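You operate a simulated robot arm through the tools that you are given. There is no shell and no other tool. Be economical: measure what you need, move in short steps, check, and stop when the job is done.

The job below is to be done with a simulated two-armed robot. You get a single attempt, and the scene is never put back.

JOB
Take the blue bin labelled "R60" from the shelf of the blue bins and leave it in the blue crate. Take the basket on the top of the wooden crate and put it away on the waiting tray. Pick up the brush from the worktop of the drawer cabinet with one hand, pass it to the other hand and put it on the free end of the scale ledge. Put the white clip from the worktop of the drawer cabinet in the issue tray and the blue clip on top of the insert there. Lift the red bin lid open. Any order will do. Set down upright: basket.

The check looks at the end state, three seconds after you hand in, the way a careful person would. Anything else that was tipped, shoved, dropped, spilled or broken makes it a failure. Lids that push on must go on centred and level and be pressed home; caps that screw on are set level and turned clockwise until they are tight.

ROBOT AND FRAMES
Two 7-joint arms with three-finger grippers on one trunk, on a base that drives. Base frame: it is fixed to the floor where the robot stands at the start and does not move with it; the origin is under the middle of the robot, x ahead of it, y to its left, z up. Readings come in m, degrees, newtons and seconds.
The left shoulder is at the start at [0.052, 0.154, 0.974], the right one opposite. With the tool pointing down near the work surface each hand reaches from about 0.1 to 0.6 m from the robot's upright axis, wherever it stands, measured 20 degrees to its own side. Places, roughly: basket (8x8x15 cm) [0.6, -0.7, 0.5]; blue bin [0.5, -0.25, 1.25]; blue crate (25x23 cm) [0.52, -0.32, 0.22]; brush (3x3x18 cm) [0.6, 4.5, 1]; clip [0.75, 4.75, 1]; free end of the scale ledge (26x13 cm) [-4.2, 3.4, 1]; insert [0.75, 4.5, 1]; issue tray (22x17 cm) [0.48, 0.3, 1.14]; red bin lid [-2.8, 1.2, 0.3]; waiting tray [-7.8, -4.2, 0.8]. Payload 2.69 kg a hand.
Tool frame (each hand has its own): the origin (TCP) lies between the finger pads and is the grasp point; the fingertips stand 0.029 m ahead of it; z points along the fingers, y is the line along which they close. Largest opening 0.12 m; the body of the gripper starts 0.078 m behind the TCP.
Orientation is that of the tool frame in the base frame, as a unit quaternion [x, y, z, w]. With the fingers straight down and closing along the base's y, the tool's x points along the base's -x, its y along +y and its z along -z.

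CONTROLS
- The arms move only by the tool send_rows. It takes "left_steps", "right_steps" or both (then of equal length, played together; a hand with none holds still); each is text: rows parted by semicolons, each of 7 numbers parted by spaces: the gripper command, from -1 (shut) to 1 (fully open), values between in proportion, then the shift along the tool's x, y, z in units of 250 mm (1.0 is 250 mm), then the turn, a rotation vector about the tool's x, y, z in units of 180 degrees (1.0 is 180 degrees). In form: grip x y z rx ry rz; .... A call has 1 to 10 rows; each row is the pose to reach, as a shift and turn from the pose commanded when the call began, along the tool's axes at that moment. A call with a number of a shift or a turn outside -1 to 1 is refused whole. Each row takes 0.2 s and may step no farther than 0.05 m and 8.6 degrees from the row before; otherwise, or with a gripper value out of range, the whole call is refused. Where a pose cannot be reached the arm comes as near as it can. A force on the tool above 40 N (or 10 N above the force at the start of the call, whichever is more), or a blocked arm, ends the call early, and 0.2 s more pass. The fingers move at their own pace and stop on an object; they squeeze with about 43 N. The grip force told is the motor's: it shows also when the fingers shut on nothing. Time passes only in rows, and 0.2 s behind the last, so rows that repeat a pose let the fingers close. It gives the time, the measured TCP pose, the force on the tool (base axes), the opening and the grip force at its end, in the units of the frame above (readings bear some noise), with the torque about the TCP (base axes, N m) and any sound that the robot's microphone picked up.
- Cameras (640 x 400 px; columns grow to the right, rows downward): "scene" is now at [0.1712, 0.0038, 1.1284]; the picture's right is [0.04, -1.00, 0.00], its down [-0.49, -0.02, -0.87] and it looks along [0.87, 0.04, -0.49] (base axes); focal length 214 px, centre (320, 200). "left" rides on the left gripper at [0.063, 0, -0.104] in its tool frame; the picture's right is [0.00, 1.00, 0.00], its down [-0.83, 0.00, -0.56] and it looks along [-0.56, 0.00, 0.83] (tool axes); focal length 275 px, centre (320, 200). "right" rides on the right gripper at [0.063, 0, -0.104] in its tool frame; the picture's right is [0.00, 1.00, 0.00], its down [-0.83, 0.00, -0.56] and it looks along [-0.56, 0.00, 0.83] (tool axes); focal length 275 px, centre (320, 200). There is no depth. A picture from a camera that has moved, and an enlarged one, comes with that camera's place and axes in the base frame and with its lens.
- get_image(camera): a new picture of that camera. The clock stands still meanwhile.
- slide_trunk(by): slides the trunk up (or, below 0, down) by that many m; the arms and the scene camera ride with it, the base frame stays. It gives what a move gives, with no picture.
- roll_base(legs): drives the robot by 1 to 6 legs, each [ahead, left, turn to the left] in m, m and degrees, along the robot's own axes; the way and the turn of a leg run together, so that a leg with both is an arc; at most 1.5 m and 180 degrees a leg. The arms and the cameras ride along, it lands a little off, and it stops where it bumps. It gives what a move gives.
- turn_head(pan, tilt): turns the head with the scene camera to pan (to the left, within 80 degrees either way) and tilt (down, from -29 to 69), counted from straight ahead of the robot. It gives what a move gives.
- close_up(camera, box): a new picture of the part [left, top, right, bottom] of that camera's present view, enlarged. The clock stands still meanwhile.
- sign_off(): hands the job in; it is judged then, once.

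Go step by step. Nothing tells you exact positions but the pictures and the camera data: compare them with the known pose of the tool, close in by small moves and look again before you grip or let go. The budget is 186 turns and 174 pictures, counting those below and the enlarged ones. Unless the task says otherwise, let go and move clear before handing in, and close with one line.

The tools are called by a JSON object that holds its "fn" and its "kwargs". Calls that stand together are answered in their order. send_rows: Moves the arms, as the interface text tells. Its arguments: {"type":"object","properties":{"left_steps":{"type":"string"},"right_steps":{"type":"string"}},"required":[]} The other tools are called the same way: slide_trunk (by) slides the trunk up or down; roll_base (legs) drives the base; turn_head (pan, tilt) turns the head that bears the scene camera; get_image (camera) takes a picture; close_up (camera, box) takes an enlarged picture of a part of a camera's view; sign_off () hands the job in.

At the start:

```text
time: 0.0
left_tcp_pos: [0.3427, -0.0252, 1.0003]
left_tcp_rot: [0.0, 1.0, 0.0, 0.001]
left_force: [-0.9, -0.7, 0.4]
left_moment: [-0.03, 0.0, -0.01]
left_width: 0.1199
left_grip_force: 0.1
right_tcp_pos: [0.2892, -0.2855, 1.0001]
right_tcp_rot: [0.0, 1.0, -0.001, -0.001]
right_force: [0.3, -0.6, 0.3]
right_moment: [-0.02, -0.02, -0.01]
right_width: 0.12
right_grip_force: 0.0
trunk travel left (down, up): [-0.345, 0.093]
robot x, y, heading: [0.0009, 0.0029, 0.1]
head pan, tilt: [2.5, 29.4]
```

scene: 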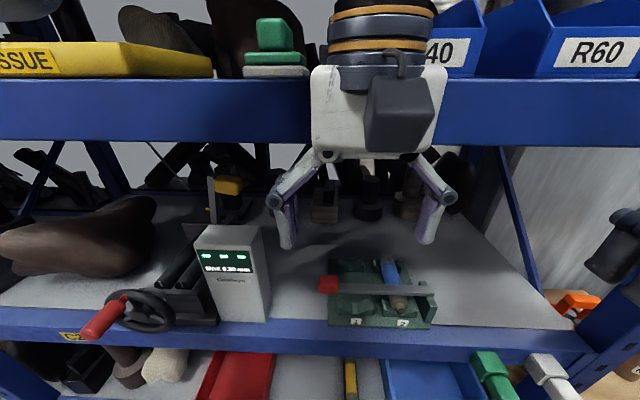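
right: 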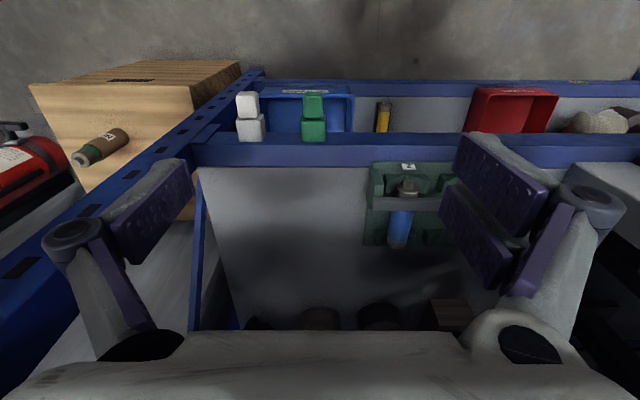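
left: 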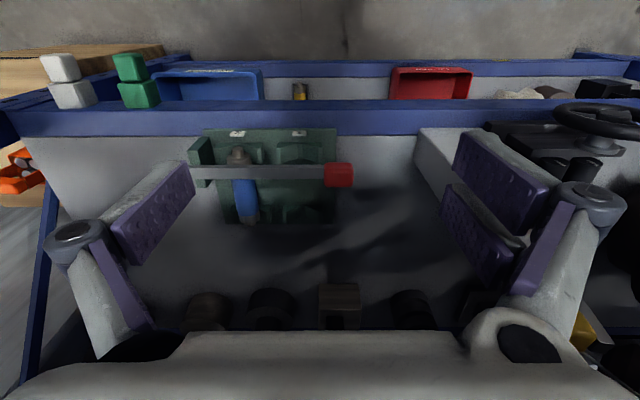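

I see a shelf rack ahead with the R60 bin at upper right and the blue crate low down. First I look around with the head.

{"fn": "turn_head", "kwargs": {"pan": -25, "tilt": 0}}

{"fn": "get_image", "kwargs": {"camera": "scene"}}

{"fn": "turn_head", "kwargs": {"pan": -30, "tilt": 55}}

{"fn": "get_image", "kwargs": {"camera": "scene"}}

{"fn": "turn_head", "kwargs": {"pan": 35, "tilt": 10}}

{"fn": "get_image", "kwargs": {"camera": "scene"}}

```text
time: 0.9
left_tcp_pos: [0.3421, -0.0255, 1.0003]
left_tcp_rot: [0.001, 1.0, 0.0, 0.0]
left_force: [-0.1, 0.3, -1.3]
left_moment: [-0.01, -0.03, 0.0]
left_width: 0.12
left_grip_force: 0.1
right_tcp_pos: [0.2893, -0.2861, 0.9998]
right_tcp_rot: [0.0, 1.0, 0.0, 0.0]
right_force: [0.8, 0.7, -0.3]
right_moment: [0.0, 0.01, 0.02]
right_width: 0.12
right_grip_force: 0.1
trunk travel left (down, up): [-0.345, 0.093]
robot x, y, heading: [0.0017, 0.0008, 0.1]
head pan, tilt: [-25.0, 0.0]
```

```text
170 pictures are left
camera scene: at [0.1622, -0.0382, 1.1757], right [-0.42, -0.91, 0.0], down [0.0, 0.0, -1.0], along [0.91, -0.42, 0.0], focal length 214 px, centre (320, 200)
```

scene: 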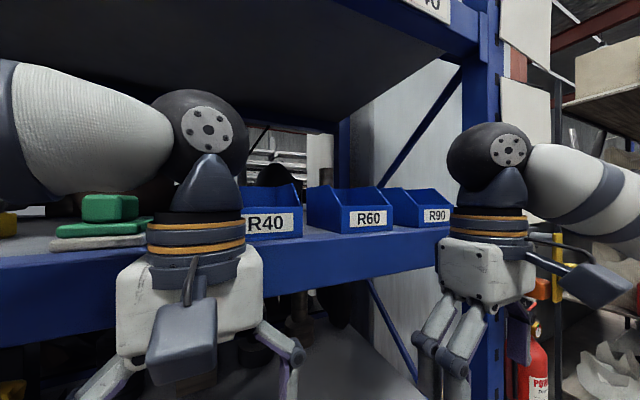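

```text
time: 2.2
left_tcp_pos: [0.3431, -0.0242, 0.9997]
left_tcp_rot: [0.001, 1.0, -0.001, 0.0]
left_force: [-0.3, 0.5, 0.0]
left_moment: [-0.04, 0.02, 0.02]
left_width: 0.1196
left_grip_force: 0.0
right_tcp_pos: [0.2894, -0.2855, 0.999]
right_tcp_rot: [0.0, 1.0, 0.0, 0.0]
right_force: [0.2, 0.1, 0.1]
right_moment: [-0.01, -0.02, 0.02]
right_width: 0.1201
right_grip_force: 0.0
trunk travel left (down, up): [-0.345, 0.093]
robot x, y, heading: [0.0019, 0.0021, -0.1]
head pan, tilt: [-30.0, 55.0]
```

```text
169 pictures are left
camera scene: at [0.143, -0.0363, 1.0914], right [-0.5, -0.87, 0.0], down [-0.71, 0.41, -0.57], along [0.5, -0.29, -0.82], focal length 214 px, centre (320, 200)
```

scene: 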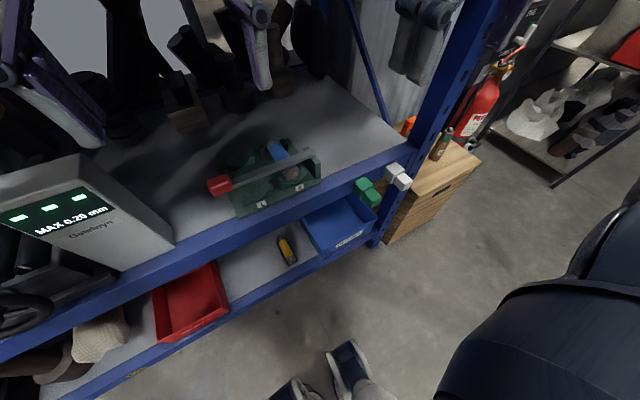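

```text
time: 3.5
left_tcp_pos: [0.3425, -0.0253, 0.9997]
left_tcp_rot: [0.0, 1.0, 0.0, 0.0]
left_force: [0.3, 0.4, -0.6]
left_moment: [0.0, 0.02, 0.01]
left_width: 0.1203
left_grip_force: 0.1
right_tcp_pos: [0.2891, -0.2859, 1.0]
right_tcp_rot: [0.0, 1.0, 0.0, 0.0]
right_force: [0.5, 0.3, -0.7]
right_moment: [0.01, 0.0, 0.01]
right_width: 0.12
right_grip_force: 0.1
trunk travel left (down, up): [-0.345, 0.093]
robot x, y, heading: [-0.0014, 0.0013, -0.1]
head pan, tilt: [35.0, 10.0]
```

```text
168 pictures are left
camera scene: at [0.1568, 0.0531, 1.1597], right [0.57, -0.82, 0.0], down [-0.14, -0.1, -0.98], along [0.81, 0.56, -0.17], focal length 214 px, centre (320, 200)
```

scene: 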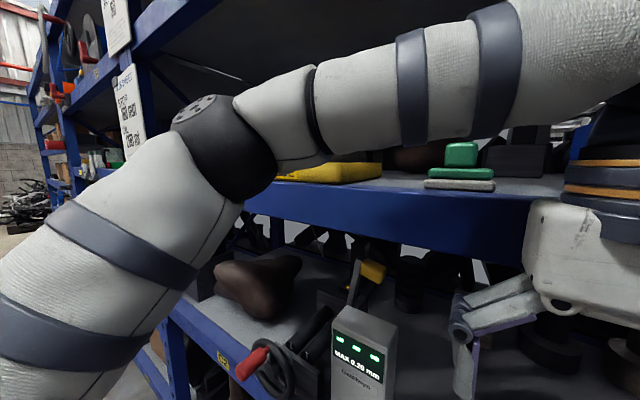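

I see the bins R40, R60, R90 on the upper shelf, with the crate low right and the wooden crate beyond it. I'll raise the trunk and look closer at R60 and at the thing on the wooden crate.

{"fn": "slide_trunk", "kwargs": {"by": 0.09}}

{"fn": "turn_head", "kwargs": {"pan": -25, "tilt": 15}}

{"fn": "close_up", "kwargs": {"camera": "scene", "box": [220, 80, 480, 240]}}

{"fn": "turn_head", "kwargs": {"pan": -45, "tilt": 50}}

{"fn": "get_image", "kwargs": {"camera": "scene"}}

```text
time: 4.8
left_tcp_pos: [0.3441, -0.0251, 1.089]
left_tcp_rot: [0.0, 1.0, 0.0, -0.001]
left_force: [-0.1, 0.7, -0.3]
left_moment: [0.02, 0.05, 0.02]
left_width: 0.1198
left_grip_force: 0.0
right_tcp_pos: [0.2893, -0.2859, 1.0885]
right_tcp_rot: [0.0, 1.0, 0.0, 0.0]
right_force: [0.0, -0.4, -0.2]
right_moment: [0.01, 0.04, -0.02]
right_width: 0.12
right_grip_force: 0.1
trunk travel left (down, up): [-0.435, 0.003]
robot x, y, heading: [0.0037, 0.0016, -0.0]
head pan, tilt: [35.0, 10.0]
```

```text
time: 6.1
left_tcp_pos: [0.3426, -0.0254, 1.0893]
left_tcp_rot: [-0.001, 1.0, 0.0, 0.0]
left_force: [-0.1, -0.9, -0.6]
left_moment: [0.01, 0.0, 0.01]
left_width: 0.1199
left_grip_force: 0.1
right_tcp_pos: [0.2895, -0.2851, 1.0906]
right_tcp_rot: [-0.001, 1.0, -0.001, 0.0]
right_force: [0.1, 0.7, -0.3]
right_moment: [0.02, -0.01, 0.0]
right_width: 0.1203
right_grip_force: 0.0
trunk travel left (down, up): [-0.435, 0.003]
robot x, y, heading: [-0.0007, 0.0005, -0.1]
head pan, tilt: [-25.0, 15.0]
```

```text
2.46 times, centred on (350, 160) of scene
camera zoom: at [0.0915, -0.0396, 1.2554], right [-0.42, -0.91, 0.0], down [-0.23, 0.11, -0.97], along [0.88, -0.41, -0.26], focal length 528 px, centre (246, 298)
```

zoom: 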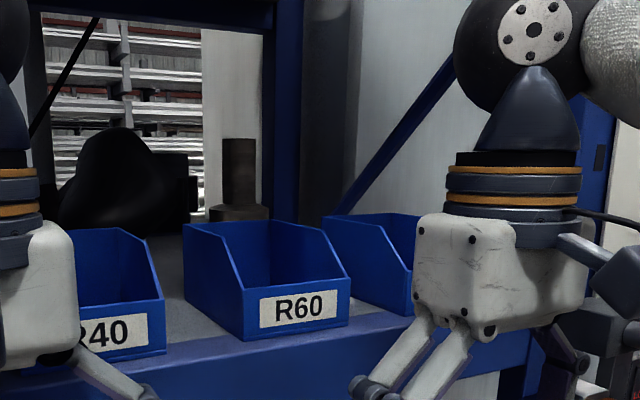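

```text
time: 7.1
left_tcp_pos: [0.3418, -0.0247, 1.0909]
left_tcp_rot: [0.0, 1.0, 0.0, 0.0]
left_force: [0.3, -0.2, -0.1]
left_moment: [-0.03, 0.01, -0.01]
left_width: 0.12
left_grip_force: 0.0
right_tcp_pos: [0.2893, -0.2852, 1.0902]
right_tcp_rot: [0.0, 1.0, 0.0, 0.0]
right_force: [0.3, -0.8, 0.3]
right_moment: [-0.01, 0.03, -0.03]
right_width: 0.1198
right_grip_force: 0.0
trunk travel left (down, up): [-0.435, 0.003]
robot x, y, heading: [0.0008, -0.0022, -0.2]
head pan, tilt: [-45.0, 50.0]
```

```text
166 pictures are left
camera scene: at [0.0613, -0.0546, 1.2017], right [-0.71, -0.71, 0.0], down [-0.54, 0.54, -0.64], along [0.46, -0.45, -0.77], focal length 214 px, centre (320, 200)
```

scene: 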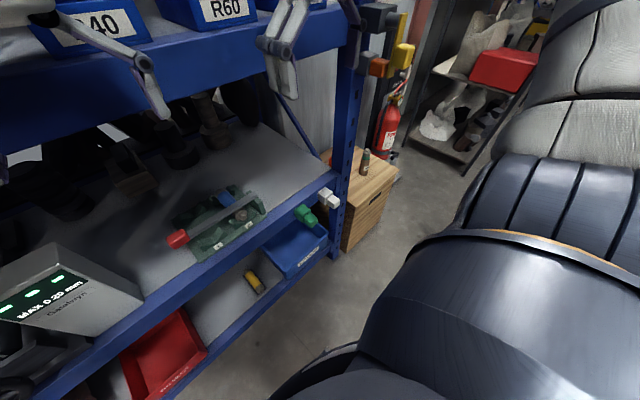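

R60 is about 10.5 cm wide at y≈-0.21 to -0.31, front at x≈0.46, base z≈1.11. I'll bring the right hand up in front of it, pitched 40° below level, then look with its camera.

{"fn": "send_rows", "kwargs": {"right_steps": "1 -0.047 0.017 -0.135 0 -0.0463 0; 1 -0.093 0.033 -0.27 0 -0.0926 0; 1 -0.14 0.05 -0.405 0 -0.1389 0; 1 -0.187 0.067 -0.54 0 -0.1852 0; 1 -0.233 0.083 -0.675 0 -0.2315 0; 1 -0.28 0.1 -0.81 0 -0.2778 0; 1 -0.28 0.1 -0.81 0 -0.2778 0"}}

{"fn": "get_image", "kwargs": {"camera": "right"}}

{"fn": "turn_head", "kwargs": {"pan": -25, "tilt": 15}}

{"fn": "get_image", "kwargs": {"camera": "scene"}}

```text
time: 8.7
left_tcp_pos: [0.3427, -0.0247, 1.09]
left_tcp_rot: [0.001, 1.0, 0.0, 0.0]
left_force: [0.9, 0.1, -0.1]
left_moment: [-0.02, 0.02, 0.01]
left_width: 0.12
left_grip_force: 0.0
right_tcp_pos: [0.3588, -0.2602, 1.2921]
right_tcp_rot: [0.0, 0.906, -0.001, 0.423]
right_force: [0.2, -0.2, -0.7]
right_moment: [0.04, 0.01, 0.0]
right_width: 0.1201
right_grip_force: 0.0
trunk travel left (down, up): [-0.435, 0.003]
robot x, y, heading: [0.0012, -0.002, -0.2]
head pan, tilt: [-45.0, 50.0]
```

```text
165 pictures are left
camera right: at [0.2396, -0.2591, 1.3106], right [0.0, 1.0, 0.0], down [0.11, 0.0, 0.99], along [0.99, 0.0, -0.11], focal length 275 px, centre (320, 200)
```

right: 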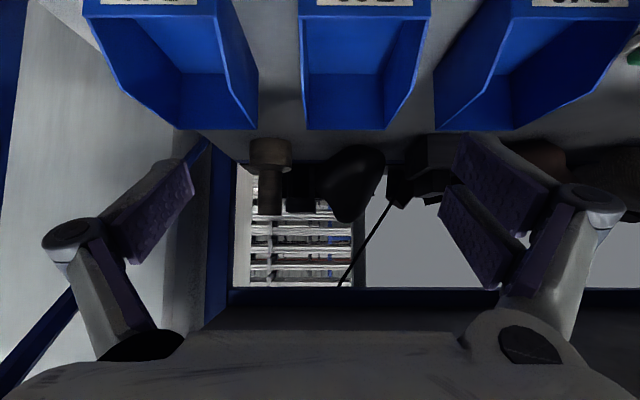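

```text
time: 9.7
left_tcp_pos: [0.3425, -0.026, 1.0902]
left_tcp_rot: [0.0, 1.0, 0.0, 0.0]
left_force: [-0.2, -0.4, 0.3]
left_moment: [0.01, 0.03, -0.01]
left_width: 0.1198
left_grip_force: 0.0
right_tcp_pos: [0.3595, -0.2606, 1.2902]
right_tcp_rot: [0.0, 0.906, -0.001, 0.423]
right_force: [0.7, -0.5, 1.0]
right_moment: [-0.05, 0.02, -0.01]
right_width: 0.1196
right_grip_force: 0.1
trunk travel left (down, up): [-0.435, 0.003]
robot x, y, heading: [0.0018, -0.0013, 0.1]
head pan, tilt: [-25.0, 15.0]
```

```text
164 pictures are left
camera scene: at [0.0915, -0.0397, 1.2553], right [-0.42, -0.91, 0.0], down [-0.24, 0.11, -0.97], along [0.88, -0.41, -0.26], focal length 214 px, centre (320, 200)
```

scene: 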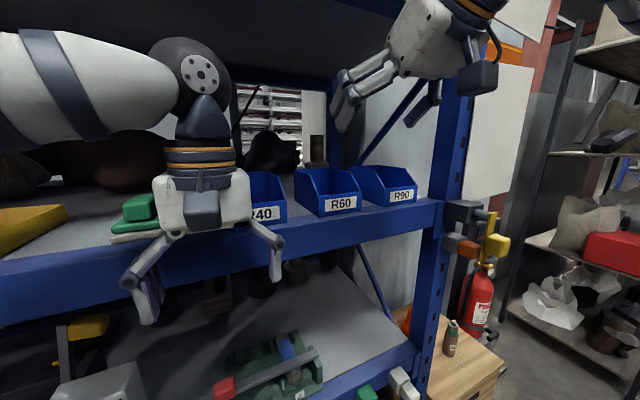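

Cross-checking both cameras puts R60 at x 0.407–0.535, y -0.185 to -0.272, z 1.13–1.20. I'll line up and go partway in, then look again.

{"fn": "send_rows", "kwargs": {"right_steps": "1 0.02 0.06 0.1 0 0 0; 1 0.05 0.124 0.22 0 0 0; 1 0.08 0.124 0.36 0 0 0; 1 0.08 0.124 0.36 0 0 0"}}

{"fn": "get_image", "kwargs": {"camera": "right"}}

{"fn": "close_up", "kwargs": {"camera": "scene", "box": [240, 80, 440, 240]}}

```text
time: 10.7
left_tcp_pos: [0.3426, -0.0242, 1.0902]
left_tcp_rot: [0.0, 1.0, 0.0, 0.001]
left_force: [-0.2, -0.1, -0.3]
left_moment: [0.03, -0.02, 0.0]
left_width: 0.1202
left_grip_force: 0.1
right_tcp_pos: [0.4145, -0.2287, 1.2193]
right_tcp_rot: [0.0, 0.907, 0.0, 0.422]
right_force: [-0.6, -0.9, -0.5]
right_moment: [0.05, 0.03, 0.0]
right_width: 0.1201
right_grip_force: 0.0
trunk travel left (down, up): [-0.435, 0.003]
robot x, y, heading: [-0.0015, 0.0012, 0.0]
head pan, tilt: [-25.0, 15.0]
```

```text
163 pictures are left
camera right: at [0.2951, -0.2283, 1.2393], right [0.0, 1.0, 0.0], down [0.11, 0.0, 0.99], along [0.99, 0.0, -0.11], focal length 275 px, centre (320, 200)
```

right: 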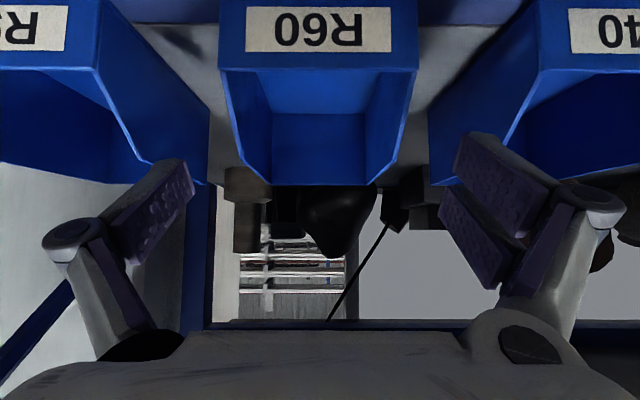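

```text
2.50 times, centred on (340, 160) of scene
camera zoom: at [0.091, -0.0396, 1.2555], right [-0.42, -0.91, 0.0], down [-0.23, 0.11, -0.97], along [0.88, -0.41, -0.26], focal length 536 px, centre (270, 300)
```

zoom: 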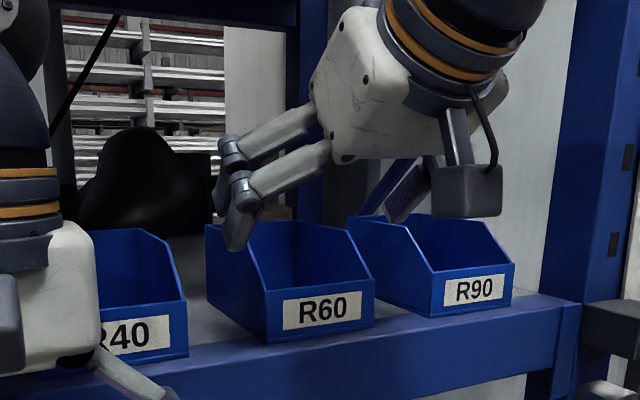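

The R60 bin is centred in the right camera, and the gaps on both sides are wide enough for the fingers. I'll advance 8 cm along the tool, close, and look.

{"fn": "send_rows", "kwargs": {"right_steps": "1 0 0 0.1 0 0 0; 1 0 0 0.2 0 0 0; 1 0 0 0.32 0 0 0; 1 0 0 0.32 0 0 0; -0.2 0 0 0.32 0 0 0; -1 0 0 0.32 0 0 0; -1 0 0 0.32 0 0 0; -1 0 0 0.32 0 0 0"}}

{"fn": "get_image", "kwargs": {"camera": "right"}}

{"fn": "close_up", "kwargs": {"camera": "scene", "box": [240, 80, 440, 240]}}

```text
time: 12.5
left_tcp_pos: [0.3431, -0.024, 1.0901]
left_tcp_rot: [0.0, 1.0, 0.0, 0.001]
left_force: [-0.6, -0.6, 0.1]
left_moment: [-0.02, -0.01, -0.01]
left_width: 0.1201
left_grip_force: 0.0
right_tcp_pos: [0.4763, -0.2297, 1.1697]
right_tcp_rot: [0.0, 0.906, 0.0, 0.423]
right_force: [0.6, -2.0, 7.0]
right_moment: [-0.16, 0.35, 0.04]
right_width: 0.0893
right_grip_force: 42.9
trunk travel left (down, up): [-0.435, 0.003]
robot x, y, heading: [-0.0003, 0.0021, -0.2]
head pan, tilt: [-25.0, 15.0]
```

```text
161 pictures are left
camera right: at [0.3555, -0.2286, 1.1884], right [0.0, 1.0, 0.0], down [0.11, 0.0, 0.99], along [0.99, 0.0, -0.11], focal length 275 px, centre (320, 200)
```

right: 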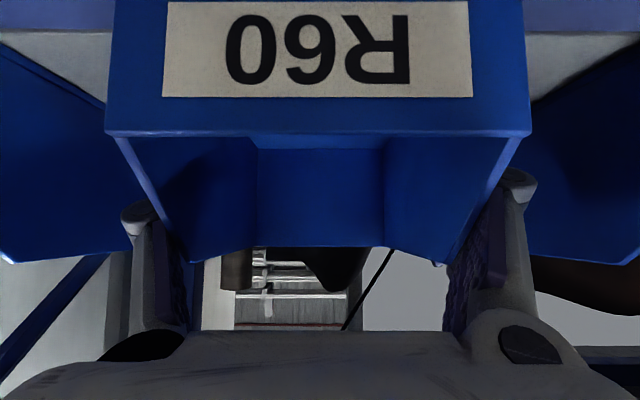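

```text
2.50 times, centred on (340, 160) of scene
camera zoom: at [0.091, -0.0397, 1.2555], right [-0.42, -0.91, 0.0], down [-0.23, 0.11, -0.97], along [0.88, -0.41, -0.26], focal length 536 px, centre (270, 300)
```

zoom: 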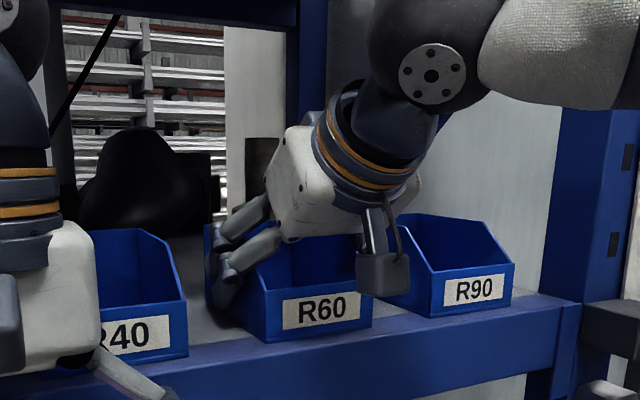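

The grip holds at 8.9 cm. Now I lift straight up 8 cm and withdraw from the shelf.

{"fn": "send_rows", "kwargs": {"right_steps": "-1 -0.06 0 -0.05 0 0 0; -1 -0.15 0 -0.126 0 0 0; -1 -0.245 0 -0.206 0 0 0; -1 -0.142 0 -0.329 0 0 0; -1 -0.04 0 -0.451 0 0 0; -1 0.063 0 -0.574 0 0 0; -1 0.166 0 -0.696 0 0 0; -1 0.166 0 -0.696 0 0 0"}}

{"fn": "close_up", "kwargs": {"camera": "scene", "box": [240, 80, 640, 400]}}

```text
time: 14.3
left_tcp_pos: [0.3424, -0.0246, 1.0889]
left_tcp_rot: [0.0, 1.0, 0.0, 0.0]
left_force: [0.6, -0.3, 0.3]
left_moment: [0.01, 0.02, -0.02]
left_width: 0.1199
left_grip_force: 0.1
right_tcp_pos: [0.3158, -0.2304, 1.2454]
right_tcp_rot: [-0.001, 0.906, 0.001, 0.423]
right_force: [-0.2, 0.5, -1.2]
right_moment: [-0.01, 0.01, 0.02]
right_width: 0.0896
right_grip_force: 42.8
trunk travel left (down, up): [-0.435, 0.003]
robot x, y, heading: [-0.0003, -0.0015, -0.0]
head pan, tilt: [-25.0, 15.0]
```

```text
1.25 times, centred on (440, 240) of scene
camera zoom: at [0.0919, -0.0397, 1.2553], right [-0.42, -0.91, 0.0], down [-0.23, 0.11, -0.97], along [0.88, -0.41, -0.26], focal length 268 px, centre (170, 150)
```

zoom: 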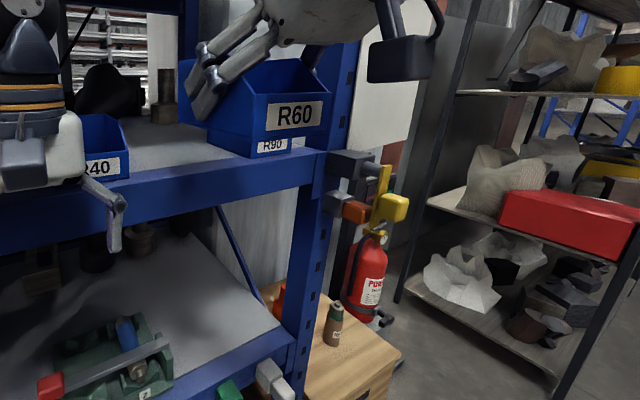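

R60 is off the shelf. I back the base 0.35 m, lower the trunk and look at the crate.

{"fn": "roll_base", "kwargs": {"legs": [[-0.35, 0, 0]]}}

{"fn": "slide_trunk", "kwargs": {"by": -0.42}}

{"fn": "turn_head", "kwargs": {"pan": -25, "tilt": 35}}

{"fn": "get_image", "kwargs": {"camera": "scene"}}

```text
time: 16.6
left_tcp_pos: [-0.0033, -0.0239, 1.0907]
left_tcp_rot: [-0.004, 1.0, 0.0, 0.0]
left_force: [0.1, 0.1, 1.1]
left_moment: [0.01, 0.02, 0.01]
left_width: 0.1199
left_grip_force: 0.1
right_tcp_pos: [-0.0297, -0.2287, 1.2466]
right_tcp_rot: [-0.003, 0.906, 0.002, 0.423]
right_force: [0.5, 0.6, -0.8]
right_moment: [0.0, 0.01, -0.01]
right_width: 0.0895
right_grip_force: 42.8
trunk travel left (down, up): [-0.435, 0.003]
robot x, y, heading: [-0.3472, -0.0002, 0.0]
head pan, tilt: [-25.0, 15.0]
```

```text
refused: -0.42 is not a number from -0.4 to 0.4
```

```text
time: 17.4
left_tcp_pos: [-0.0037, -0.0235, 1.0905]
left_tcp_rot: [-0.003, 1.0, -0.001, 0.001]
left_force: [-0.7, -0.4, -0.9]
left_moment: [0.01, -0.02, -0.02]
left_width: 0.1201
left_grip_force: 0.0
right_tcp_pos: [-0.0293, -0.2294, 1.2461]
right_tcp_rot: [-0.003, 0.906, 0.002, 0.422]
right_force: [-0.3, -0.7, -0.8]
right_moment: [-0.02, 0.01, 0.02]
right_width: 0.0894
right_grip_force: 42.9
trunk travel left (down, up): [-0.435, 0.003]
robot x, y, heading: [-0.3455, -0.0022, 0.2]
head pan, tilt: [-25.0, 35.0]
```

```text
158 pictures are left
camera scene: at [-0.26, -0.0381, 1.2234], right [-0.42, -0.91, 0.0], down [-0.52, 0.24, -0.82], along [0.75, -0.34, -0.57], focal length 214 px, centre (320, 200)
```

scene: 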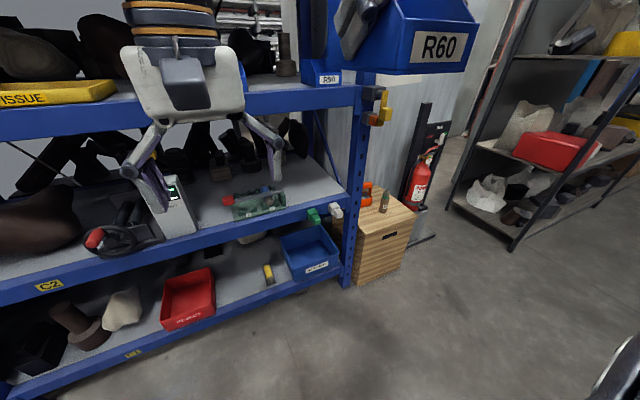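

{"fn": "slide_trunk", "kwargs": {"by": -0.4}}

{"fn": "turn_head", "kwargs": {"pan": -20, "tilt": 35}}

{"fn": "get_image", "kwargs": {"camera": "scene"}}

```text
time: 20.8
left_tcp_pos: [0.0042, -0.023, 0.6969]
left_tcp_rot: [-0.015, 1.0, 0.002, -0.009]
left_force: [-0.6, 0.0, 0.0]
left_moment: [0.0, -0.06, -0.01]
left_width: 0.12
left_grip_force: 0.0
right_tcp_pos: [0.0824, -0.229, 0.7588]
right_tcp_rot: [-0.004, 0.963, 0.001, 0.271]
right_force: [0.9, -0.4, -0.2]
right_moment: [-0.02, 0.0, -0.01]
right_width: 0.0893
right_grip_force: 43.1
trunk travel left (down, up): [-0.047, 0.391]
robot x, y, heading: [-0.3432, -0.0028, 0.3]
head pan, tilt: [-25.0, 35.0]
stopped: the force on the tool passed its limit at 48 N (the readings are from after the stop); the commanded pose is now the measured one
```

```text
time: 21.5
left_tcp_pos: [0.0036, -0.0234, 0.6989]
left_tcp_rot: [-0.016, 1.0, -0.002, -0.009]
left_force: [-0.5, 0.2, 1.0]
left_moment: [0.03, 0.03, -0.02]
left_width: 0.1197
left_grip_force: 0.1
right_tcp_pos: [0.0823, -0.2282, 0.7581]
right_tcp_rot: [-0.004, 0.963, 0.001, 0.27]
right_force: [-0.4, -0.1, -0.5]
right_moment: [0.01, -0.01, 0.03]
right_width: 0.0891
right_grip_force: 43.2
trunk travel left (down, up): [-0.047, 0.391]
robot x, y, heading: [-0.3473, 0.0006, 0.4]
head pan, tilt: [-20.0, 35.0]
```

```text
157 pictures are left
camera scene: at [-0.0845, -0.0332, 0.8131], right [-0.36, -0.93, 0.0], down [-0.4, 0.15, -0.9], along [0.84, -0.32, -0.43], focal length 214 px, centre (320, 200)
```

scene: 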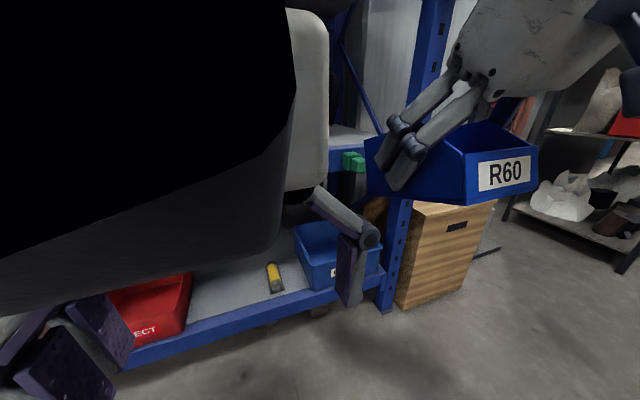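

The trunk descent stopped at a force on the right hand, whose pitch shifted; the bin is still held. I'll move the left arm out of view and restore the right pitch.

{"fn": "send_rows", "kwargs": {"left_steps": "1 0 0.15 0 0 0 0; 1 0 0.33 0 0 0 0; 1 0 0.5 0 0 0 0; 1 0 0.68 0 0 0 0; 1 0 0.85 0 0 0 0; 1 0 1.0 0 0 0 0; 1 0 1 0 0 0 0", "right_steps": "-1 -0.0 0 0 0 0 0; -1 0 0 0 0 -0.035 0; -1 0 0 0 0 -0.07 0; -1 0 0 0 0 -0.105 0; -1 0 0 0 0 -0.105 0; -1 0 0 0 0 -0.105 0; -1 0 0 0 0 -0.105 0"}}

{"fn": "get_image", "kwargs": {"camera": "scene"}}

{"fn": "get_image", "kwargs": {"camera": "right"}}

```text
time: 21.9
left_tcp_pos: [0.0061, 0.0032, 0.6948]
left_tcp_rot: [-0.024, 1.0, 0.004, -0.012]
left_force: [-0.5, 0.0, -0.1]
left_moment: [0.02, 0.02, 0.02]
left_width: 0.1202
left_grip_force: 0.1
right_tcp_pos: [0.0811, -0.2287, 0.7586]
right_tcp_rot: [-0.003, 0.963, 0.002, 0.271]
right_force: [-1.1, -0.6, -0.6]
right_moment: [0.02, -0.02, 0.03]
right_width: 0.0895
right_grip_force: 43.4
trunk travel left (down, up): [-0.047, 0.391]
robot x, y, heading: [-0.347, -0.0013, 0.6]
head pan, tilt: [-20.0, 35.0]
stopped in row 1 (left hand): the force on the tool passed its limit at 49 N (the readings are from after the stop); the commanded pose is now the measured one
```

```text
156 pictures are left
camera scene: at [-0.0813, -0.0212, 0.8097], right [-0.23, -0.97, 0.0], down [-0.45, 0.1, -0.89], along [0.86, -0.2, -0.46], focal length 214 px, centre (320, 200)
```

scene: 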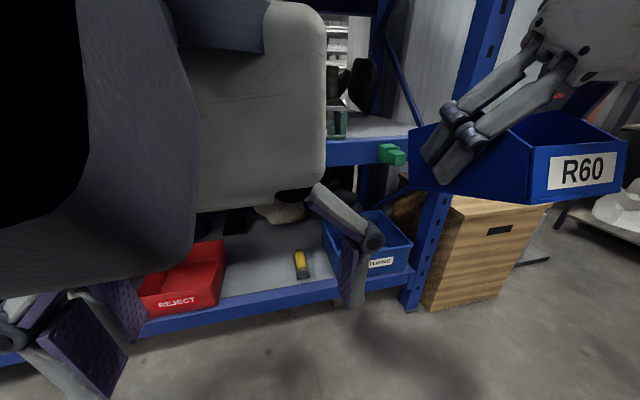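

```text
155 pictures are left
camera right: at [-0.0258, -0.2281, 0.8142], right [-0.01, 1.0, 0.0], down [0.42, 0.01, 0.91], along [0.91, 0.01, -0.42], focal length 275 px, centre (320, 200)
```

right: 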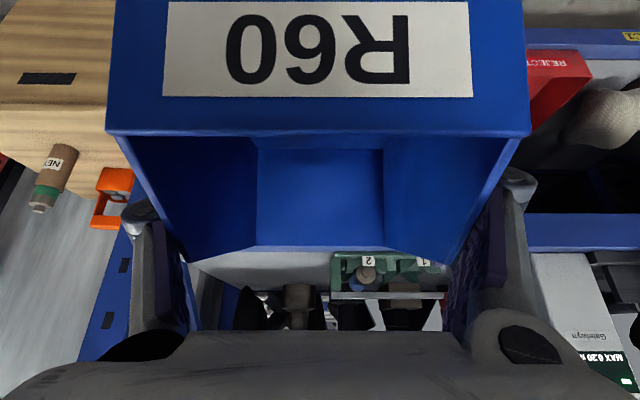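

The left wrist is pressing on the head, which came forward in the crouch. I move the left hand forward and down first, then left.

{"fn": "send_rows", "kwargs": {"left_steps": "1 -0.15 0 0.05 0 0 0; 1 -0.3 0 0.1 0 0 0; 1 -0.45 0.05 0.2 0 0 0; 1 -0.45 0.22 0.2 0 0 0; 1 -0.45 0.4 0.2 0 0 0; 1 -0.45 0.58 0.2 0 0 0; 1 -0.45 0.76 0.2 0 0 0; 1 -0.45 0.92 0.2 0 0 0", "right_steps": "-1 0 0 0 0 0 0; -1 0 0 0 0 0 0; -1 0 0 0 0 0 0; -1 0 0 0 0 0 0; -1 0 0 0 0 -0.035 0; -1 0 0 0 0 -0.07 0; -1 0 0 0 0 -0.105 0; -1 0 0 0 0 -0.105 0"}}

{"fn": "turn_head", "kwargs": {"pan": -20, "tilt": 35}}

{"fn": "get_image", "kwargs": {"camera": "scene"}}

```text
time: 23.7
left_tcp_pos: [0.1086, 0.2395, 0.6439]
left_tcp_rot: [-0.02, 1.0, 0.0, -0.008]
left_force: [-0.4, -1.1, 0.9]
left_moment: [0.0, -0.03, 0.03]
left_width: 0.1199
left_grip_force: 0.1
right_tcp_pos: [0.0801, -0.2276, 0.7567]
right_tcp_rot: [-0.004, 0.905, 0.003, 0.426]
right_force: [0.8, -0.3, -0.9]
right_moment: [0.05, -0.04, -0.01]
right_width: 0.0895
right_grip_force: 42.6
trunk travel left (down, up): [-0.047, 0.391]
robot x, y, heading: [-0.3488, -0.0015, 0.3]
head pan, tilt: [-20.0, 35.0]
```

```text
time: 24.3
left_tcp_pos: [0.1079, 0.2389, 0.6444]
left_tcp_rot: [-0.02, 1.0, 0.0, -0.007]
left_force: [-0.3, 0.8, 0.4]
left_moment: [-0.01, 0.02, -0.01]
left_width: 0.1196
left_grip_force: 0.1
right_tcp_pos: [0.0819, -0.2287, 0.7582]
right_tcp_rot: [-0.004, 0.905, 0.003, 0.425]
right_force: [-0.6, -0.3, -0.8]
right_moment: [0.02, 0.02, 0.01]
right_width: 0.0892
right_grip_force: 43.1
trunk travel left (down, up): [-0.047, 0.391]
robot x, y, heading: [-0.3449, -0.0016, 0.6]
head pan, tilt: [-20.0, 35.0]
```

```text
154 pictures are left
camera scene: at [-0.0874, -0.0298, 0.7983], right [-0.34, -0.94, 0.0], down [-0.54, 0.19, -0.82], along [0.77, -0.27, -0.57], focal length 214 px, centre (320, 200)
```

scene: 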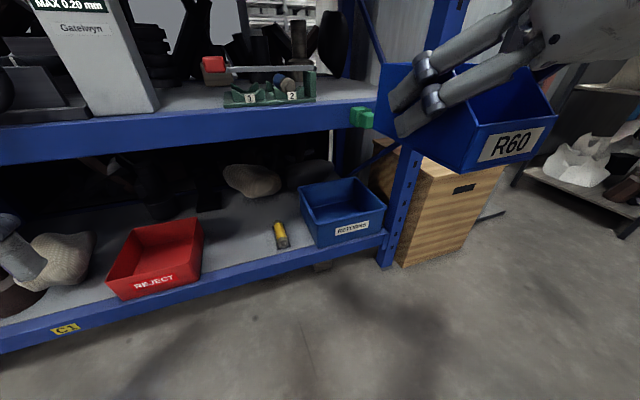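

The RETURNS crate is clear now: front x≈0.39, centre y≈-0.316, floor z≈0.25, rim 0.37, with the shelf beam above at 0.66. I'll lower the bin, tip it nose-down slightly so the wrist camera clears the rim, and pull the left hand back.

{"fn": "send_rows", "kwargs": {"left_steps": "1 0.06 0 0 0 0 0; 1 0.12 0 0 0 0 0; 1 0.18 0 0 0 0 0; 1 0.24 0 0 0 0 0; 1 0.3 0 0 0 0 0; 1 0.36 0 0 0 0 0; 1 0.42 0 0 0 0 0; 1 0.48 0 0 0 0 0", "right_steps": "-1 0.115 -0.044 0.0965 0 0.015 0; -1 0.23 -0.088 0.193 0 0.03 0; -1 0.345 -0.132 0.29 0 0.046 0; -1 0.46 -0.176 0.386 0 0.061 0; -1 0.575 -0.22 0.4825 0 0.076 0; -1 0.69 -0.264 0.579 0 0.0915 0; -1 0.805 -0.308 0.6755 0 0.107 0; -1 0.92 -0.352 0.772 0 0.122 0"}}

{"fn": "get_image", "kwargs": {"camera": "scene"}}

```text
time: 26.1
left_tcp_pos: [-0.0115, 0.2348, 0.6468]
left_tcp_rot: [-0.021, 1.0, 0.0, -0.007]
left_force: [0.5, 0.6, -0.6]
left_moment: [0.01, 0.03, -0.01]
left_width: 0.12
left_grip_force: 0.1
right_tcp_pos: [0.0875, -0.3181, 0.4578]
right_tcp_rot: [-0.005, 0.969, 0.003, 0.245]
right_force: [-1.1, 0.1, -1.1]
right_moment: [0.01, 0.01, 0.02]
right_width: 0.0892
right_grip_force: 43.3
right hand out of reach, approached as far as the arm can: row 3, 4, 5, 6, 7, 8
trunk travel left (down, up): [-0.047, 0.391]
robot x, y, heading: [-0.3494, -0.0019, 0.6]
head pan, tilt: [-20.0, 35.0]
```

```text
153 pictures are left
camera scene: at [-0.0873, -0.0298, 0.7983], right [-0.34, -0.94, 0.0], down [-0.54, 0.19, -0.82], along [0.77, -0.27, -0.57], focal length 214 px, centre (320, 200)
```

scene: 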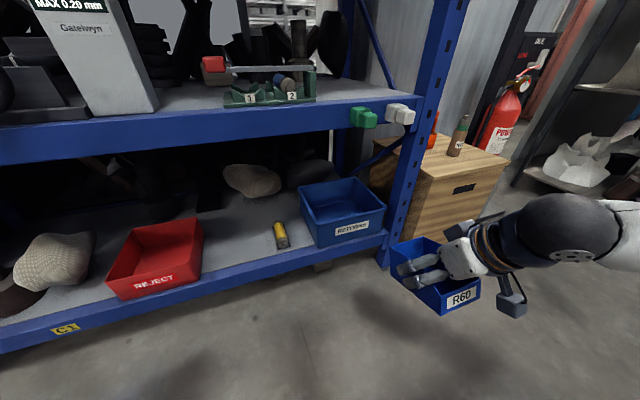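

The bin is low and held; the way ahead between the shelves is free. I drive forward 0.22 m.

{"fn": "roll_base", "kwargs": {"legs": [[0.22, 0, -0.5]]}}

{"fn": "get_image", "kwargs": {"camera": "scene"}}

{"fn": "get_image", "kwargs": {"camera": "right"}}

```text
time: 27.8
left_tcp_pos: [0.2099, 0.233, 0.6476]
left_tcp_rot: [-0.019, 1.0, 0.0, -0.007]
left_force: [0.7, 0.0, 0.1]
left_moment: [0.02, -0.02, 0.01]
left_width: 0.1198
left_grip_force: 0.1
right_tcp_pos: [0.3073, -0.3175, 0.4571]
right_tcp_rot: [-0.002, 0.97, 0.001, 0.244]
right_force: [-0.5, 0.2, -0.6]
right_moment: [0.0, 0.0, 0.0]
right_width: 0.0894
right_grip_force: 42.6
trunk travel left (down, up): [-0.047, 0.391]
robot x, y, heading: [-0.1237, -0.0024, 0.1]
head pan, tilt: [-20.0, 35.0]
```

```text
152 pictures are left
camera scene: at [0.1338, -0.0293, 0.7983], right [-0.34, -0.94, 0.0], down [-0.54, 0.19, -0.82], along [0.77, -0.28, -0.57], focal length 214 px, centre (320, 200)
```

scene: 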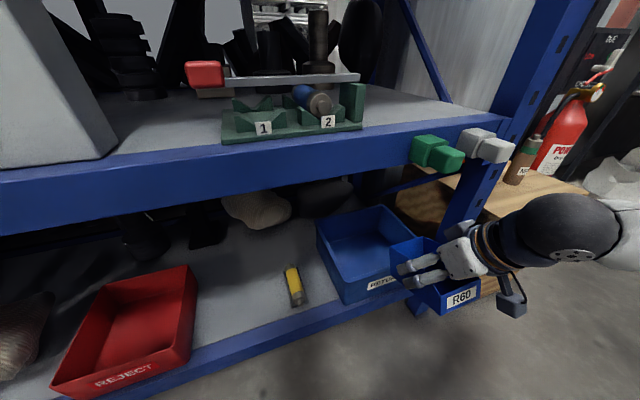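

```text
151 pictures are left
camera right: at [0.2034, -0.3163, 0.5194], right [-0.01, 1.0, 0.0], down [0.47, 0.01, 0.88], along [0.88, 0.01, -0.47], focal length 275 px, centre (320, 200)
```

right: 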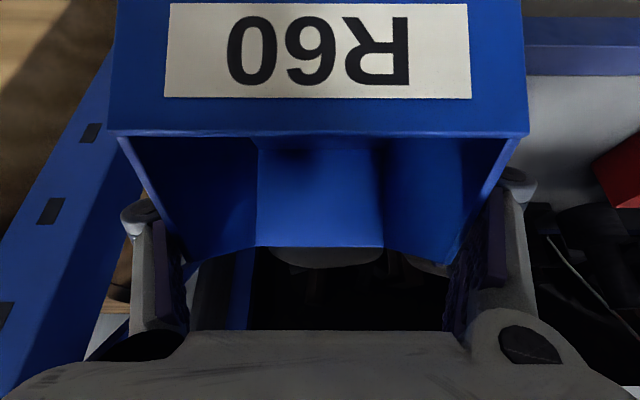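

I take a close-up of the crate to fix its corners.

{"fn": "close_up", "kwargs": {"camera": "scene", "box": [280, 180, 480, 320]}}

```text
2.86 times, centred on (380, 250) of scene
camera zoom: at [0.1338, -0.0293, 0.7983], right [-0.34, -0.94, 0.0], down [-0.54, 0.19, -0.82], along [0.77, -0.28, -0.57], focal length 613 px, centre (149, 57)
```

zoom: 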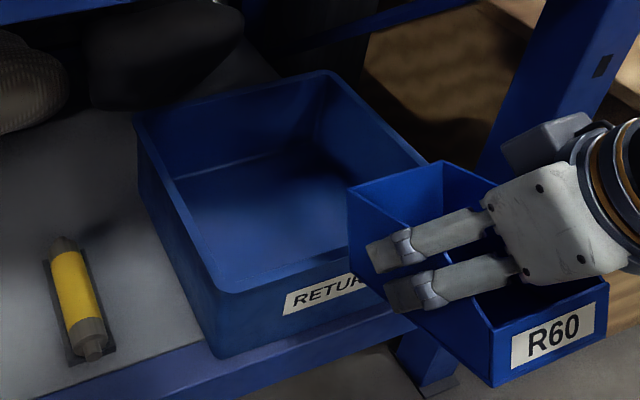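

Crate fixed: x 0.398–0.626, y -0.185 to -0.443, rim 0.358, floor ≈0.255. I level the bin so the wrist stays under the beam, then slide in over the rim.

{"fn": "send_rows", "kwargs": {"right_steps": "-1 0.026 0 0.05 0 -0.041 0; -1 0.053 0 0.1 0 -0.082 0; -1 0.079 0 0.148 0 -0.122 0; -1 0.079 0 0.148 0 -0.122 0"}}

{"fn": "send_rows", "kwargs": {"right_steps": "-1 -0.1 0 0.12 0 0 0; -1 -0.2 0.005 0.239 0 0 0; -1 -0.3 0.005 0.358 0 0 0; -1 -0.3 0.01 0.358 0 0 0"}}

{"fn": "get_image", "kwargs": {"camera": "scene"}}

```text
time: 28.8
left_tcp_pos: [0.2098, 0.2332, 0.6479]
left_tcp_rot: [-0.019, 1.0, 0.0, -0.008]
left_force: [-0.3, -0.5, -0.1]
left_moment: [0.02, 0.0, -0.03]
left_width: 0.1198
left_grip_force: 0.1
right_tcp_pos: [0.3238, -0.3358, 0.4071]
right_tcp_rot: [-0.003, 0.905, 0.003, 0.425]
right_force: [0.1, 0.0, -0.9]
right_moment: [0.03, -0.01, 0.0]
right_width: 0.0894
right_grip_force: 42.5
right hand out of reach, approached as far as the arm can: row 1, 2, 3, 4
trunk travel left (down, up): [-0.047, 0.391]
robot x, y, heading: [-0.1228, 0.0015, 0.3]
head pan, tilt: [-20.0, 35.0]
```

```text
time: 29.8
left_tcp_pos: [0.2096, 0.2339, 0.6463]
left_tcp_rot: [-0.019, 1.0, 0.0, -0.007]
left_force: [-0.7, 0.3, -0.7]
left_moment: [0.02, -0.01, -0.03]
left_width: 0.1199
left_grip_force: 0.2
right_tcp_pos: [0.4396, -0.3331, 0.4103]
right_tcp_rot: [-0.001, 0.906, 0.002, 0.424]
right_force: [0.0, -1.3, -0.4]
right_moment: [0.03, 0.02, 0.01]
right_width: 0.0894
right_grip_force: 43.2
right hand out of reach, approached as far as the arm can: row 1
trunk travel left (down, up): [-0.047, 0.391]
robot x, y, heading: [-0.1252, 0.0004, 0.3]
head pan, tilt: [-20.0, 35.0]
```

```text
149 pictures are left
camera scene: at [0.1338, -0.0292, 0.7983], right [-0.34, -0.94, 0.0], down [-0.54, 0.19, -0.82], along [0.77, -0.28, -0.57], focal length 214 px, centre (320, 200)
```

scene: 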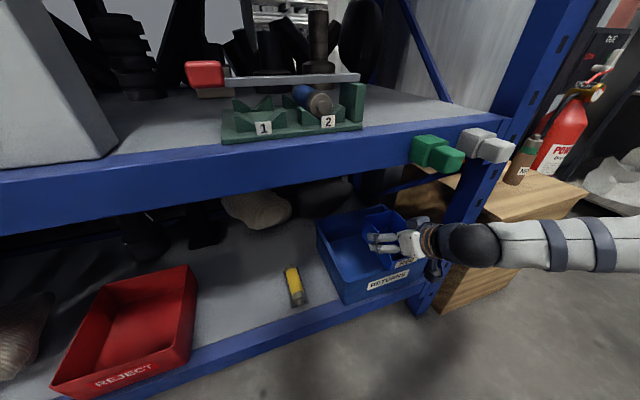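

The bin is over the crate, sliding in further and to its middle.

{"fn": "send_rows", "kwargs": {"right_steps": "-1 -0.09 0.06 0.107 0 0 0; -1 -0.19 0.12 0.226 0 0 0; -1 -0.19 0.12 0.226 0 0 0"}}

{"fn": "close_up", "kwargs": {"camera": "scene", "box": [280, 160, 560, 330]}}

{"fn": "get_image", "kwargs": {"camera": "right"}}

```text
time: 30.6
left_tcp_pos: [0.2096, 0.2337, 0.6475]
left_tcp_rot: [-0.02, 1.0, 0.0, -0.008]
left_force: [0.3, -0.9, 0.3]
left_moment: [0.0, -0.02, -0.01]
left_width: 0.1197
left_grip_force: 0.0
right_tcp_pos: [0.5127, -0.3029, 0.4118]
right_tcp_rot: [-0.002, 0.905, 0.001, 0.425]
right_force: [0.7, -0.5, -0.4]
right_moment: [0.0, 0.03, 0.02]
right_width: 0.0893
right_grip_force: 42.9
trunk travel left (down, up): [-0.047, 0.391]
robot x, y, heading: [-0.1243, 0.0016, 0.2]
head pan, tilt: [-20.0, 35.0]
```

```text
2.29 times, centred on (420, 245) of scene
camera zoom: at [0.1338, -0.0293, 0.7983], right [-0.34, -0.94, 0.0], down [-0.54, 0.19, -0.82], along [0.77, -0.28, -0.57], focal length 490 px, centre (91, 97)
```

zoom: 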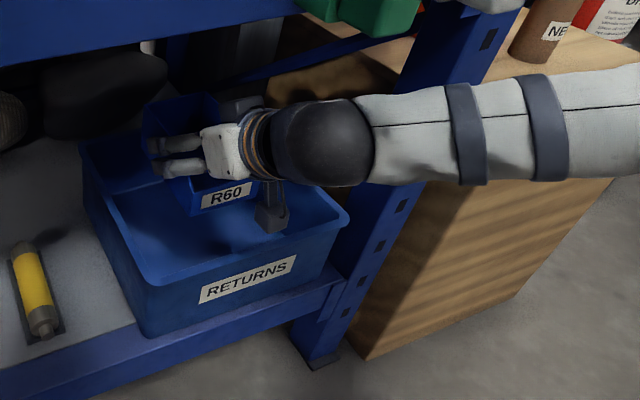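

```text
147 pictures are left
camera right: at [0.393, -0.3028, 0.4292], right [-0.01, 1.0, 0.0], down [0.1, 0.0, 0.99], along [0.99, 0.01, -0.1], focal length 275 px, centre (320, 200)
```

right: 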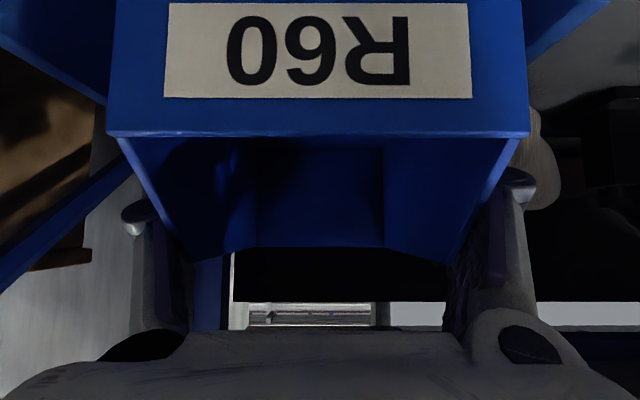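

The bin is well inside the crate outline. I lower it while tipping the nose slightly, until it just touches.

{"fn": "send_rows", "kwargs": {"right_steps": "-1 0.06 0 0.065 0 0.03 0; -1 0.125 0 0.13 0 0.061 0; -1 0.19 0 0.2 0 0.092 0; -1 0.25 0 0.262 0 0.122 0; -1 0.25 0 0.262 0 0.122 0"}}

{"fn": "close_up", "kwargs": {"camera": "scene", "box": [280, 160, 560, 330]}}

```text
time: 31.8
left_tcp_pos: [0.2103, 0.2332, 0.6471]
left_tcp_rot: [-0.018, 1.0, 0.0, -0.008]
left_force: [-0.2, 0.4, 0.1]
left_moment: [0.01, 0.04, 0.0]
left_width: 0.1202
left_grip_force: 0.0
right_tcp_pos: [0.5239, -0.3035, 0.3186]
right_tcp_rot: [-0.003, 0.97, 0.002, 0.245]
right_force: [0.1, 0.4, -1.1]
right_moment: [-0.02, -0.01, -0.03]
right_width: 0.0893
right_grip_force: 42.9
trunk travel left (down, up): [-0.047, 0.391]
robot x, y, heading: [-0.1229, -0.0009, 0.4]
head pan, tilt: [-20.0, 35.0]
```

```text
2.29 times, centred on (420, 245) of scene
camera zoom: at [0.1338, -0.0293, 0.7983], right [-0.34, -0.94, 0.0], down [-0.54, 0.19, -0.82], along [0.77, -0.28, -0.57], focal length 490 px, centre (91, 97)
```

zoom: 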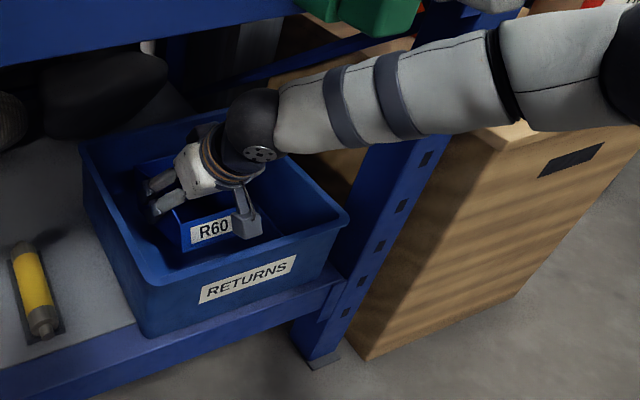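

No contact yet; I lower 1.5–2 cm more until it touches.

{"fn": "send_rows", "kwargs": {"right_steps": "-1 0.01 0 0.018 0 0 0; -1 0.02 0 0.036 0 0 0; -1 0.03 0 0.054 0 0 0; -1 0.0375 0 0.0706 0 0 0; -1 0.0375 0 0.0706 0 0 0"}}

```text
time: 33.0
left_tcp_pos: [0.2102, 0.2337, 0.6477]
left_tcp_rot: [-0.019, 1.0, 0.0, -0.008]
left_force: [0.0, 0.5, -0.3]
left_moment: [0.02, 0.01, -0.06]
left_width: 0.1201
left_grip_force: 0.0
right_tcp_pos: [0.5247, -0.3023, 0.3001]
right_tcp_rot: [-0.002, 0.97, 0.002, 0.245]
right_force: [0.4, 0.2, -1.8]
right_moment: [0.0, 0.0, -0.01]
right_width: 0.089
right_grip_force: 43.0
trunk travel left (down, up): [-0.047, 0.391]
robot x, y, heading: [-0.1273, -0.0015, 0.2]
head pan, tilt: [-20.0, 35.0]
```

{"fn": "send_rows", "kwargs": {"right_steps": "-1 0.01 0 0.018 0 0 0; -1 0.02 0 0.036 0 0 0; -1 0.03 0 0.054 0 0 0; -1 0.0375 0 0.0706 0 0 0; -1 0.0375 0 0.0706 0 0 0"}}

{"fn": "close_up", "kwargs": {"camera": "scene", "box": [280, 160, 560, 330]}}

```text
time: 34.0
left_tcp_pos: [0.2093, 0.233, 0.6465]
left_tcp_rot: [-0.019, 1.0, -0.001, -0.007]
left_force: [0.1, -0.7, -0.2]
left_moment: [-0.01, -0.04, -0.01]
left_width: 0.1201
left_grip_force: 0.0
right_tcp_pos: [0.5303, -0.3027, 0.2852]
right_tcp_rot: [-0.001, 0.968, 0.0, 0.251]
right_force: [0.7, 0.7, 12.6]
right_moment: [-0.58, -0.62, 0.04]
right_width: 0.0892
right_grip_force: 42.7
trunk travel left (down, up): [-0.047, 0.391]
robot x, y, heading: [-0.1274, -0.0, 0.3]
head pan, tilt: [-20.0, 35.0]
stopped in row 5 (right hand): the force on the tool passed its limit at 43 N (the readings are from after the stop); the commanded pose is now the measured one
```

```text
2.29 times, centred on (420, 245) of scene
camera zoom: at [0.1329, -0.0291, 0.7985], right [-0.34, -0.94, 0.0], down [-0.54, 0.19, -0.82], along [0.77, -0.28, -0.57], focal length 490 px, centre (91, 97)
```

zoom: 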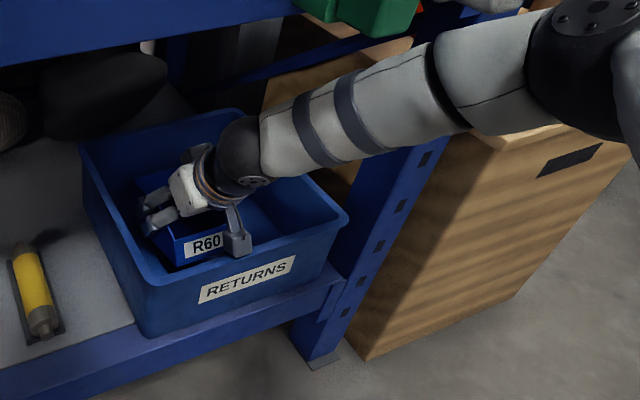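

The bin touches the crate floor. I open, then rise straight up 10 cm.

{"fn": "send_rows", "kwargs": {"right_steps": "0 0 0 0 0 0 0; 1 0 0 0 0 0 0; 1 0 0 0 0 0 0; 1 0 0 0 0 0 0; 1 -0.03 0 -0.06 0 0 0; 1 -0.09 0 -0.17 0 0 0; 1 -0.15 0 -0.28 0 -0.03 0; 1 -0.19 0 -0.36 0 -0.06 0; 1 -0.19 0 -0.36 0 -0.06 0"}}

{"fn": "close_up", "kwargs": {"camera": "scene", "box": [280, 160, 560, 330]}}

```text
time: 36.0
left_tcp_pos: [0.2087, 0.2337, 0.6466]
left_tcp_rot: [-0.019, 1.0, -0.002, -0.007]
left_force: [0.0, -0.5, -0.1]
left_moment: [-0.03, 0.03, 0.02]
left_width: 0.12
left_grip_force: 0.2
right_tcp_pos: [0.5244, -0.3044, 0.3883]
right_tcp_rot: [-0.001, 0.941, -0.002, 0.339]
right_force: [0.0, 0.1, 0.4]
right_moment: [-0.01, -0.02, -0.02]
right_width: 0.12
right_grip_force: 0.1
trunk travel left (down, up): [-0.047, 0.391]
robot x, y, heading: [-0.127, 0.0003, -0.1]
head pan, tilt: [-20.0, 35.0]
```

```text
2.29 times, centred on (420, 245) of scene
camera zoom: at [0.1315, -0.0282, 0.7991], right [-0.34, -0.94, 0.0], down [-0.54, 0.19, -0.82], along [0.77, -0.28, -0.57], focal length 490 px, centre (91, 97)
```

zoom: 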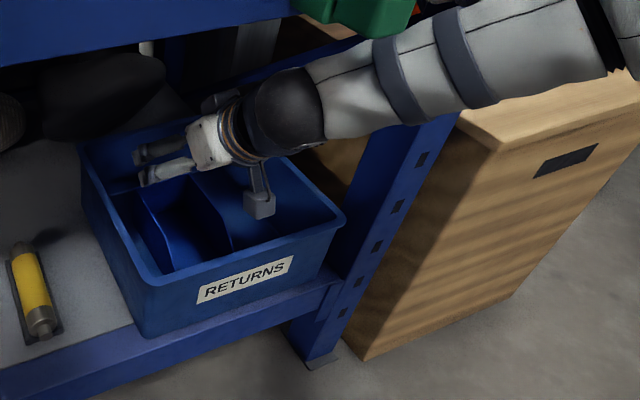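

R60 lies in the crate. I retract the right hand level and back.

{"fn": "send_rows", "kwargs": {"right_steps": "1 -0.04 0 -0.05 0 -0.03 0; 1 -0.076 0 -0.092 0 -0.058 0; 1 0.06 0 -0.2 0 -0.058 0; 1 0.19 0 -0.31 0 -0.058 0; 1 0.32 0 -0.42 0 -0.058 0; 1 0.45 0 -0.525 0 -0.058 0; 1 0.58 0 -0.632 0 -0.058 0; 1 0.694 0 -0.728 0 -0.058 0; 1 0.694 0 -0.728 0 -0.058 0"}}

{"fn": "get_image", "kwargs": {"camera": "scene"}}

```text
time: 38.0
left_tcp_pos: [0.2102, 0.2331, 0.6469]
left_tcp_rot: [-0.019, 1.0, -0.001, -0.007]
left_force: [-0.5, 0.0, -0.7]
left_moment: [-0.01, -0.01, 0.02]
left_width: 0.1198
left_grip_force: 0.0
right_tcp_pos: [0.383, -0.3021, 0.4144]
right_tcp_rot: [-0.001, 0.906, 0.004, 0.422]
right_force: [0.6, -0.6, 0.8]
right_moment: [0.01, -0.01, 0.0]
right_width: 0.1202
right_grip_force: 0.0
right hand out of reach, approached as far as the arm can: row 6, 7, 8, 9
trunk travel left (down, up): [-0.047, 0.391]
robot x, y, heading: [-0.1256, -0.0049, 0.2]
head pan, tilt: [-20.0, 35.0]
```

```text
143 pictures are left
camera scene: at [0.1336, -0.0294, 0.7983], right [-0.34, -0.94, 0.0], down [-0.54, 0.19, -0.82], along [0.77, -0.28, -0.57], focal length 214 px, centre (320, 200)
```

scene: 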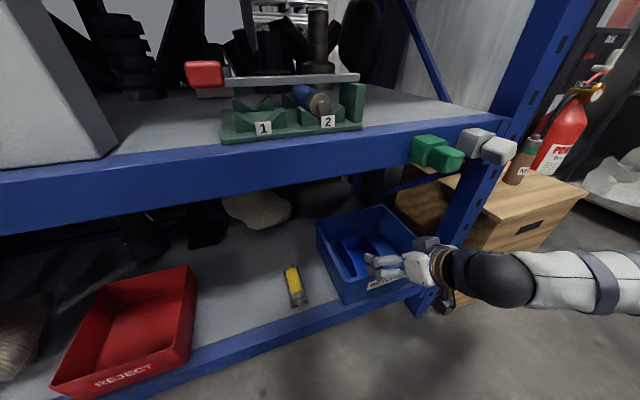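

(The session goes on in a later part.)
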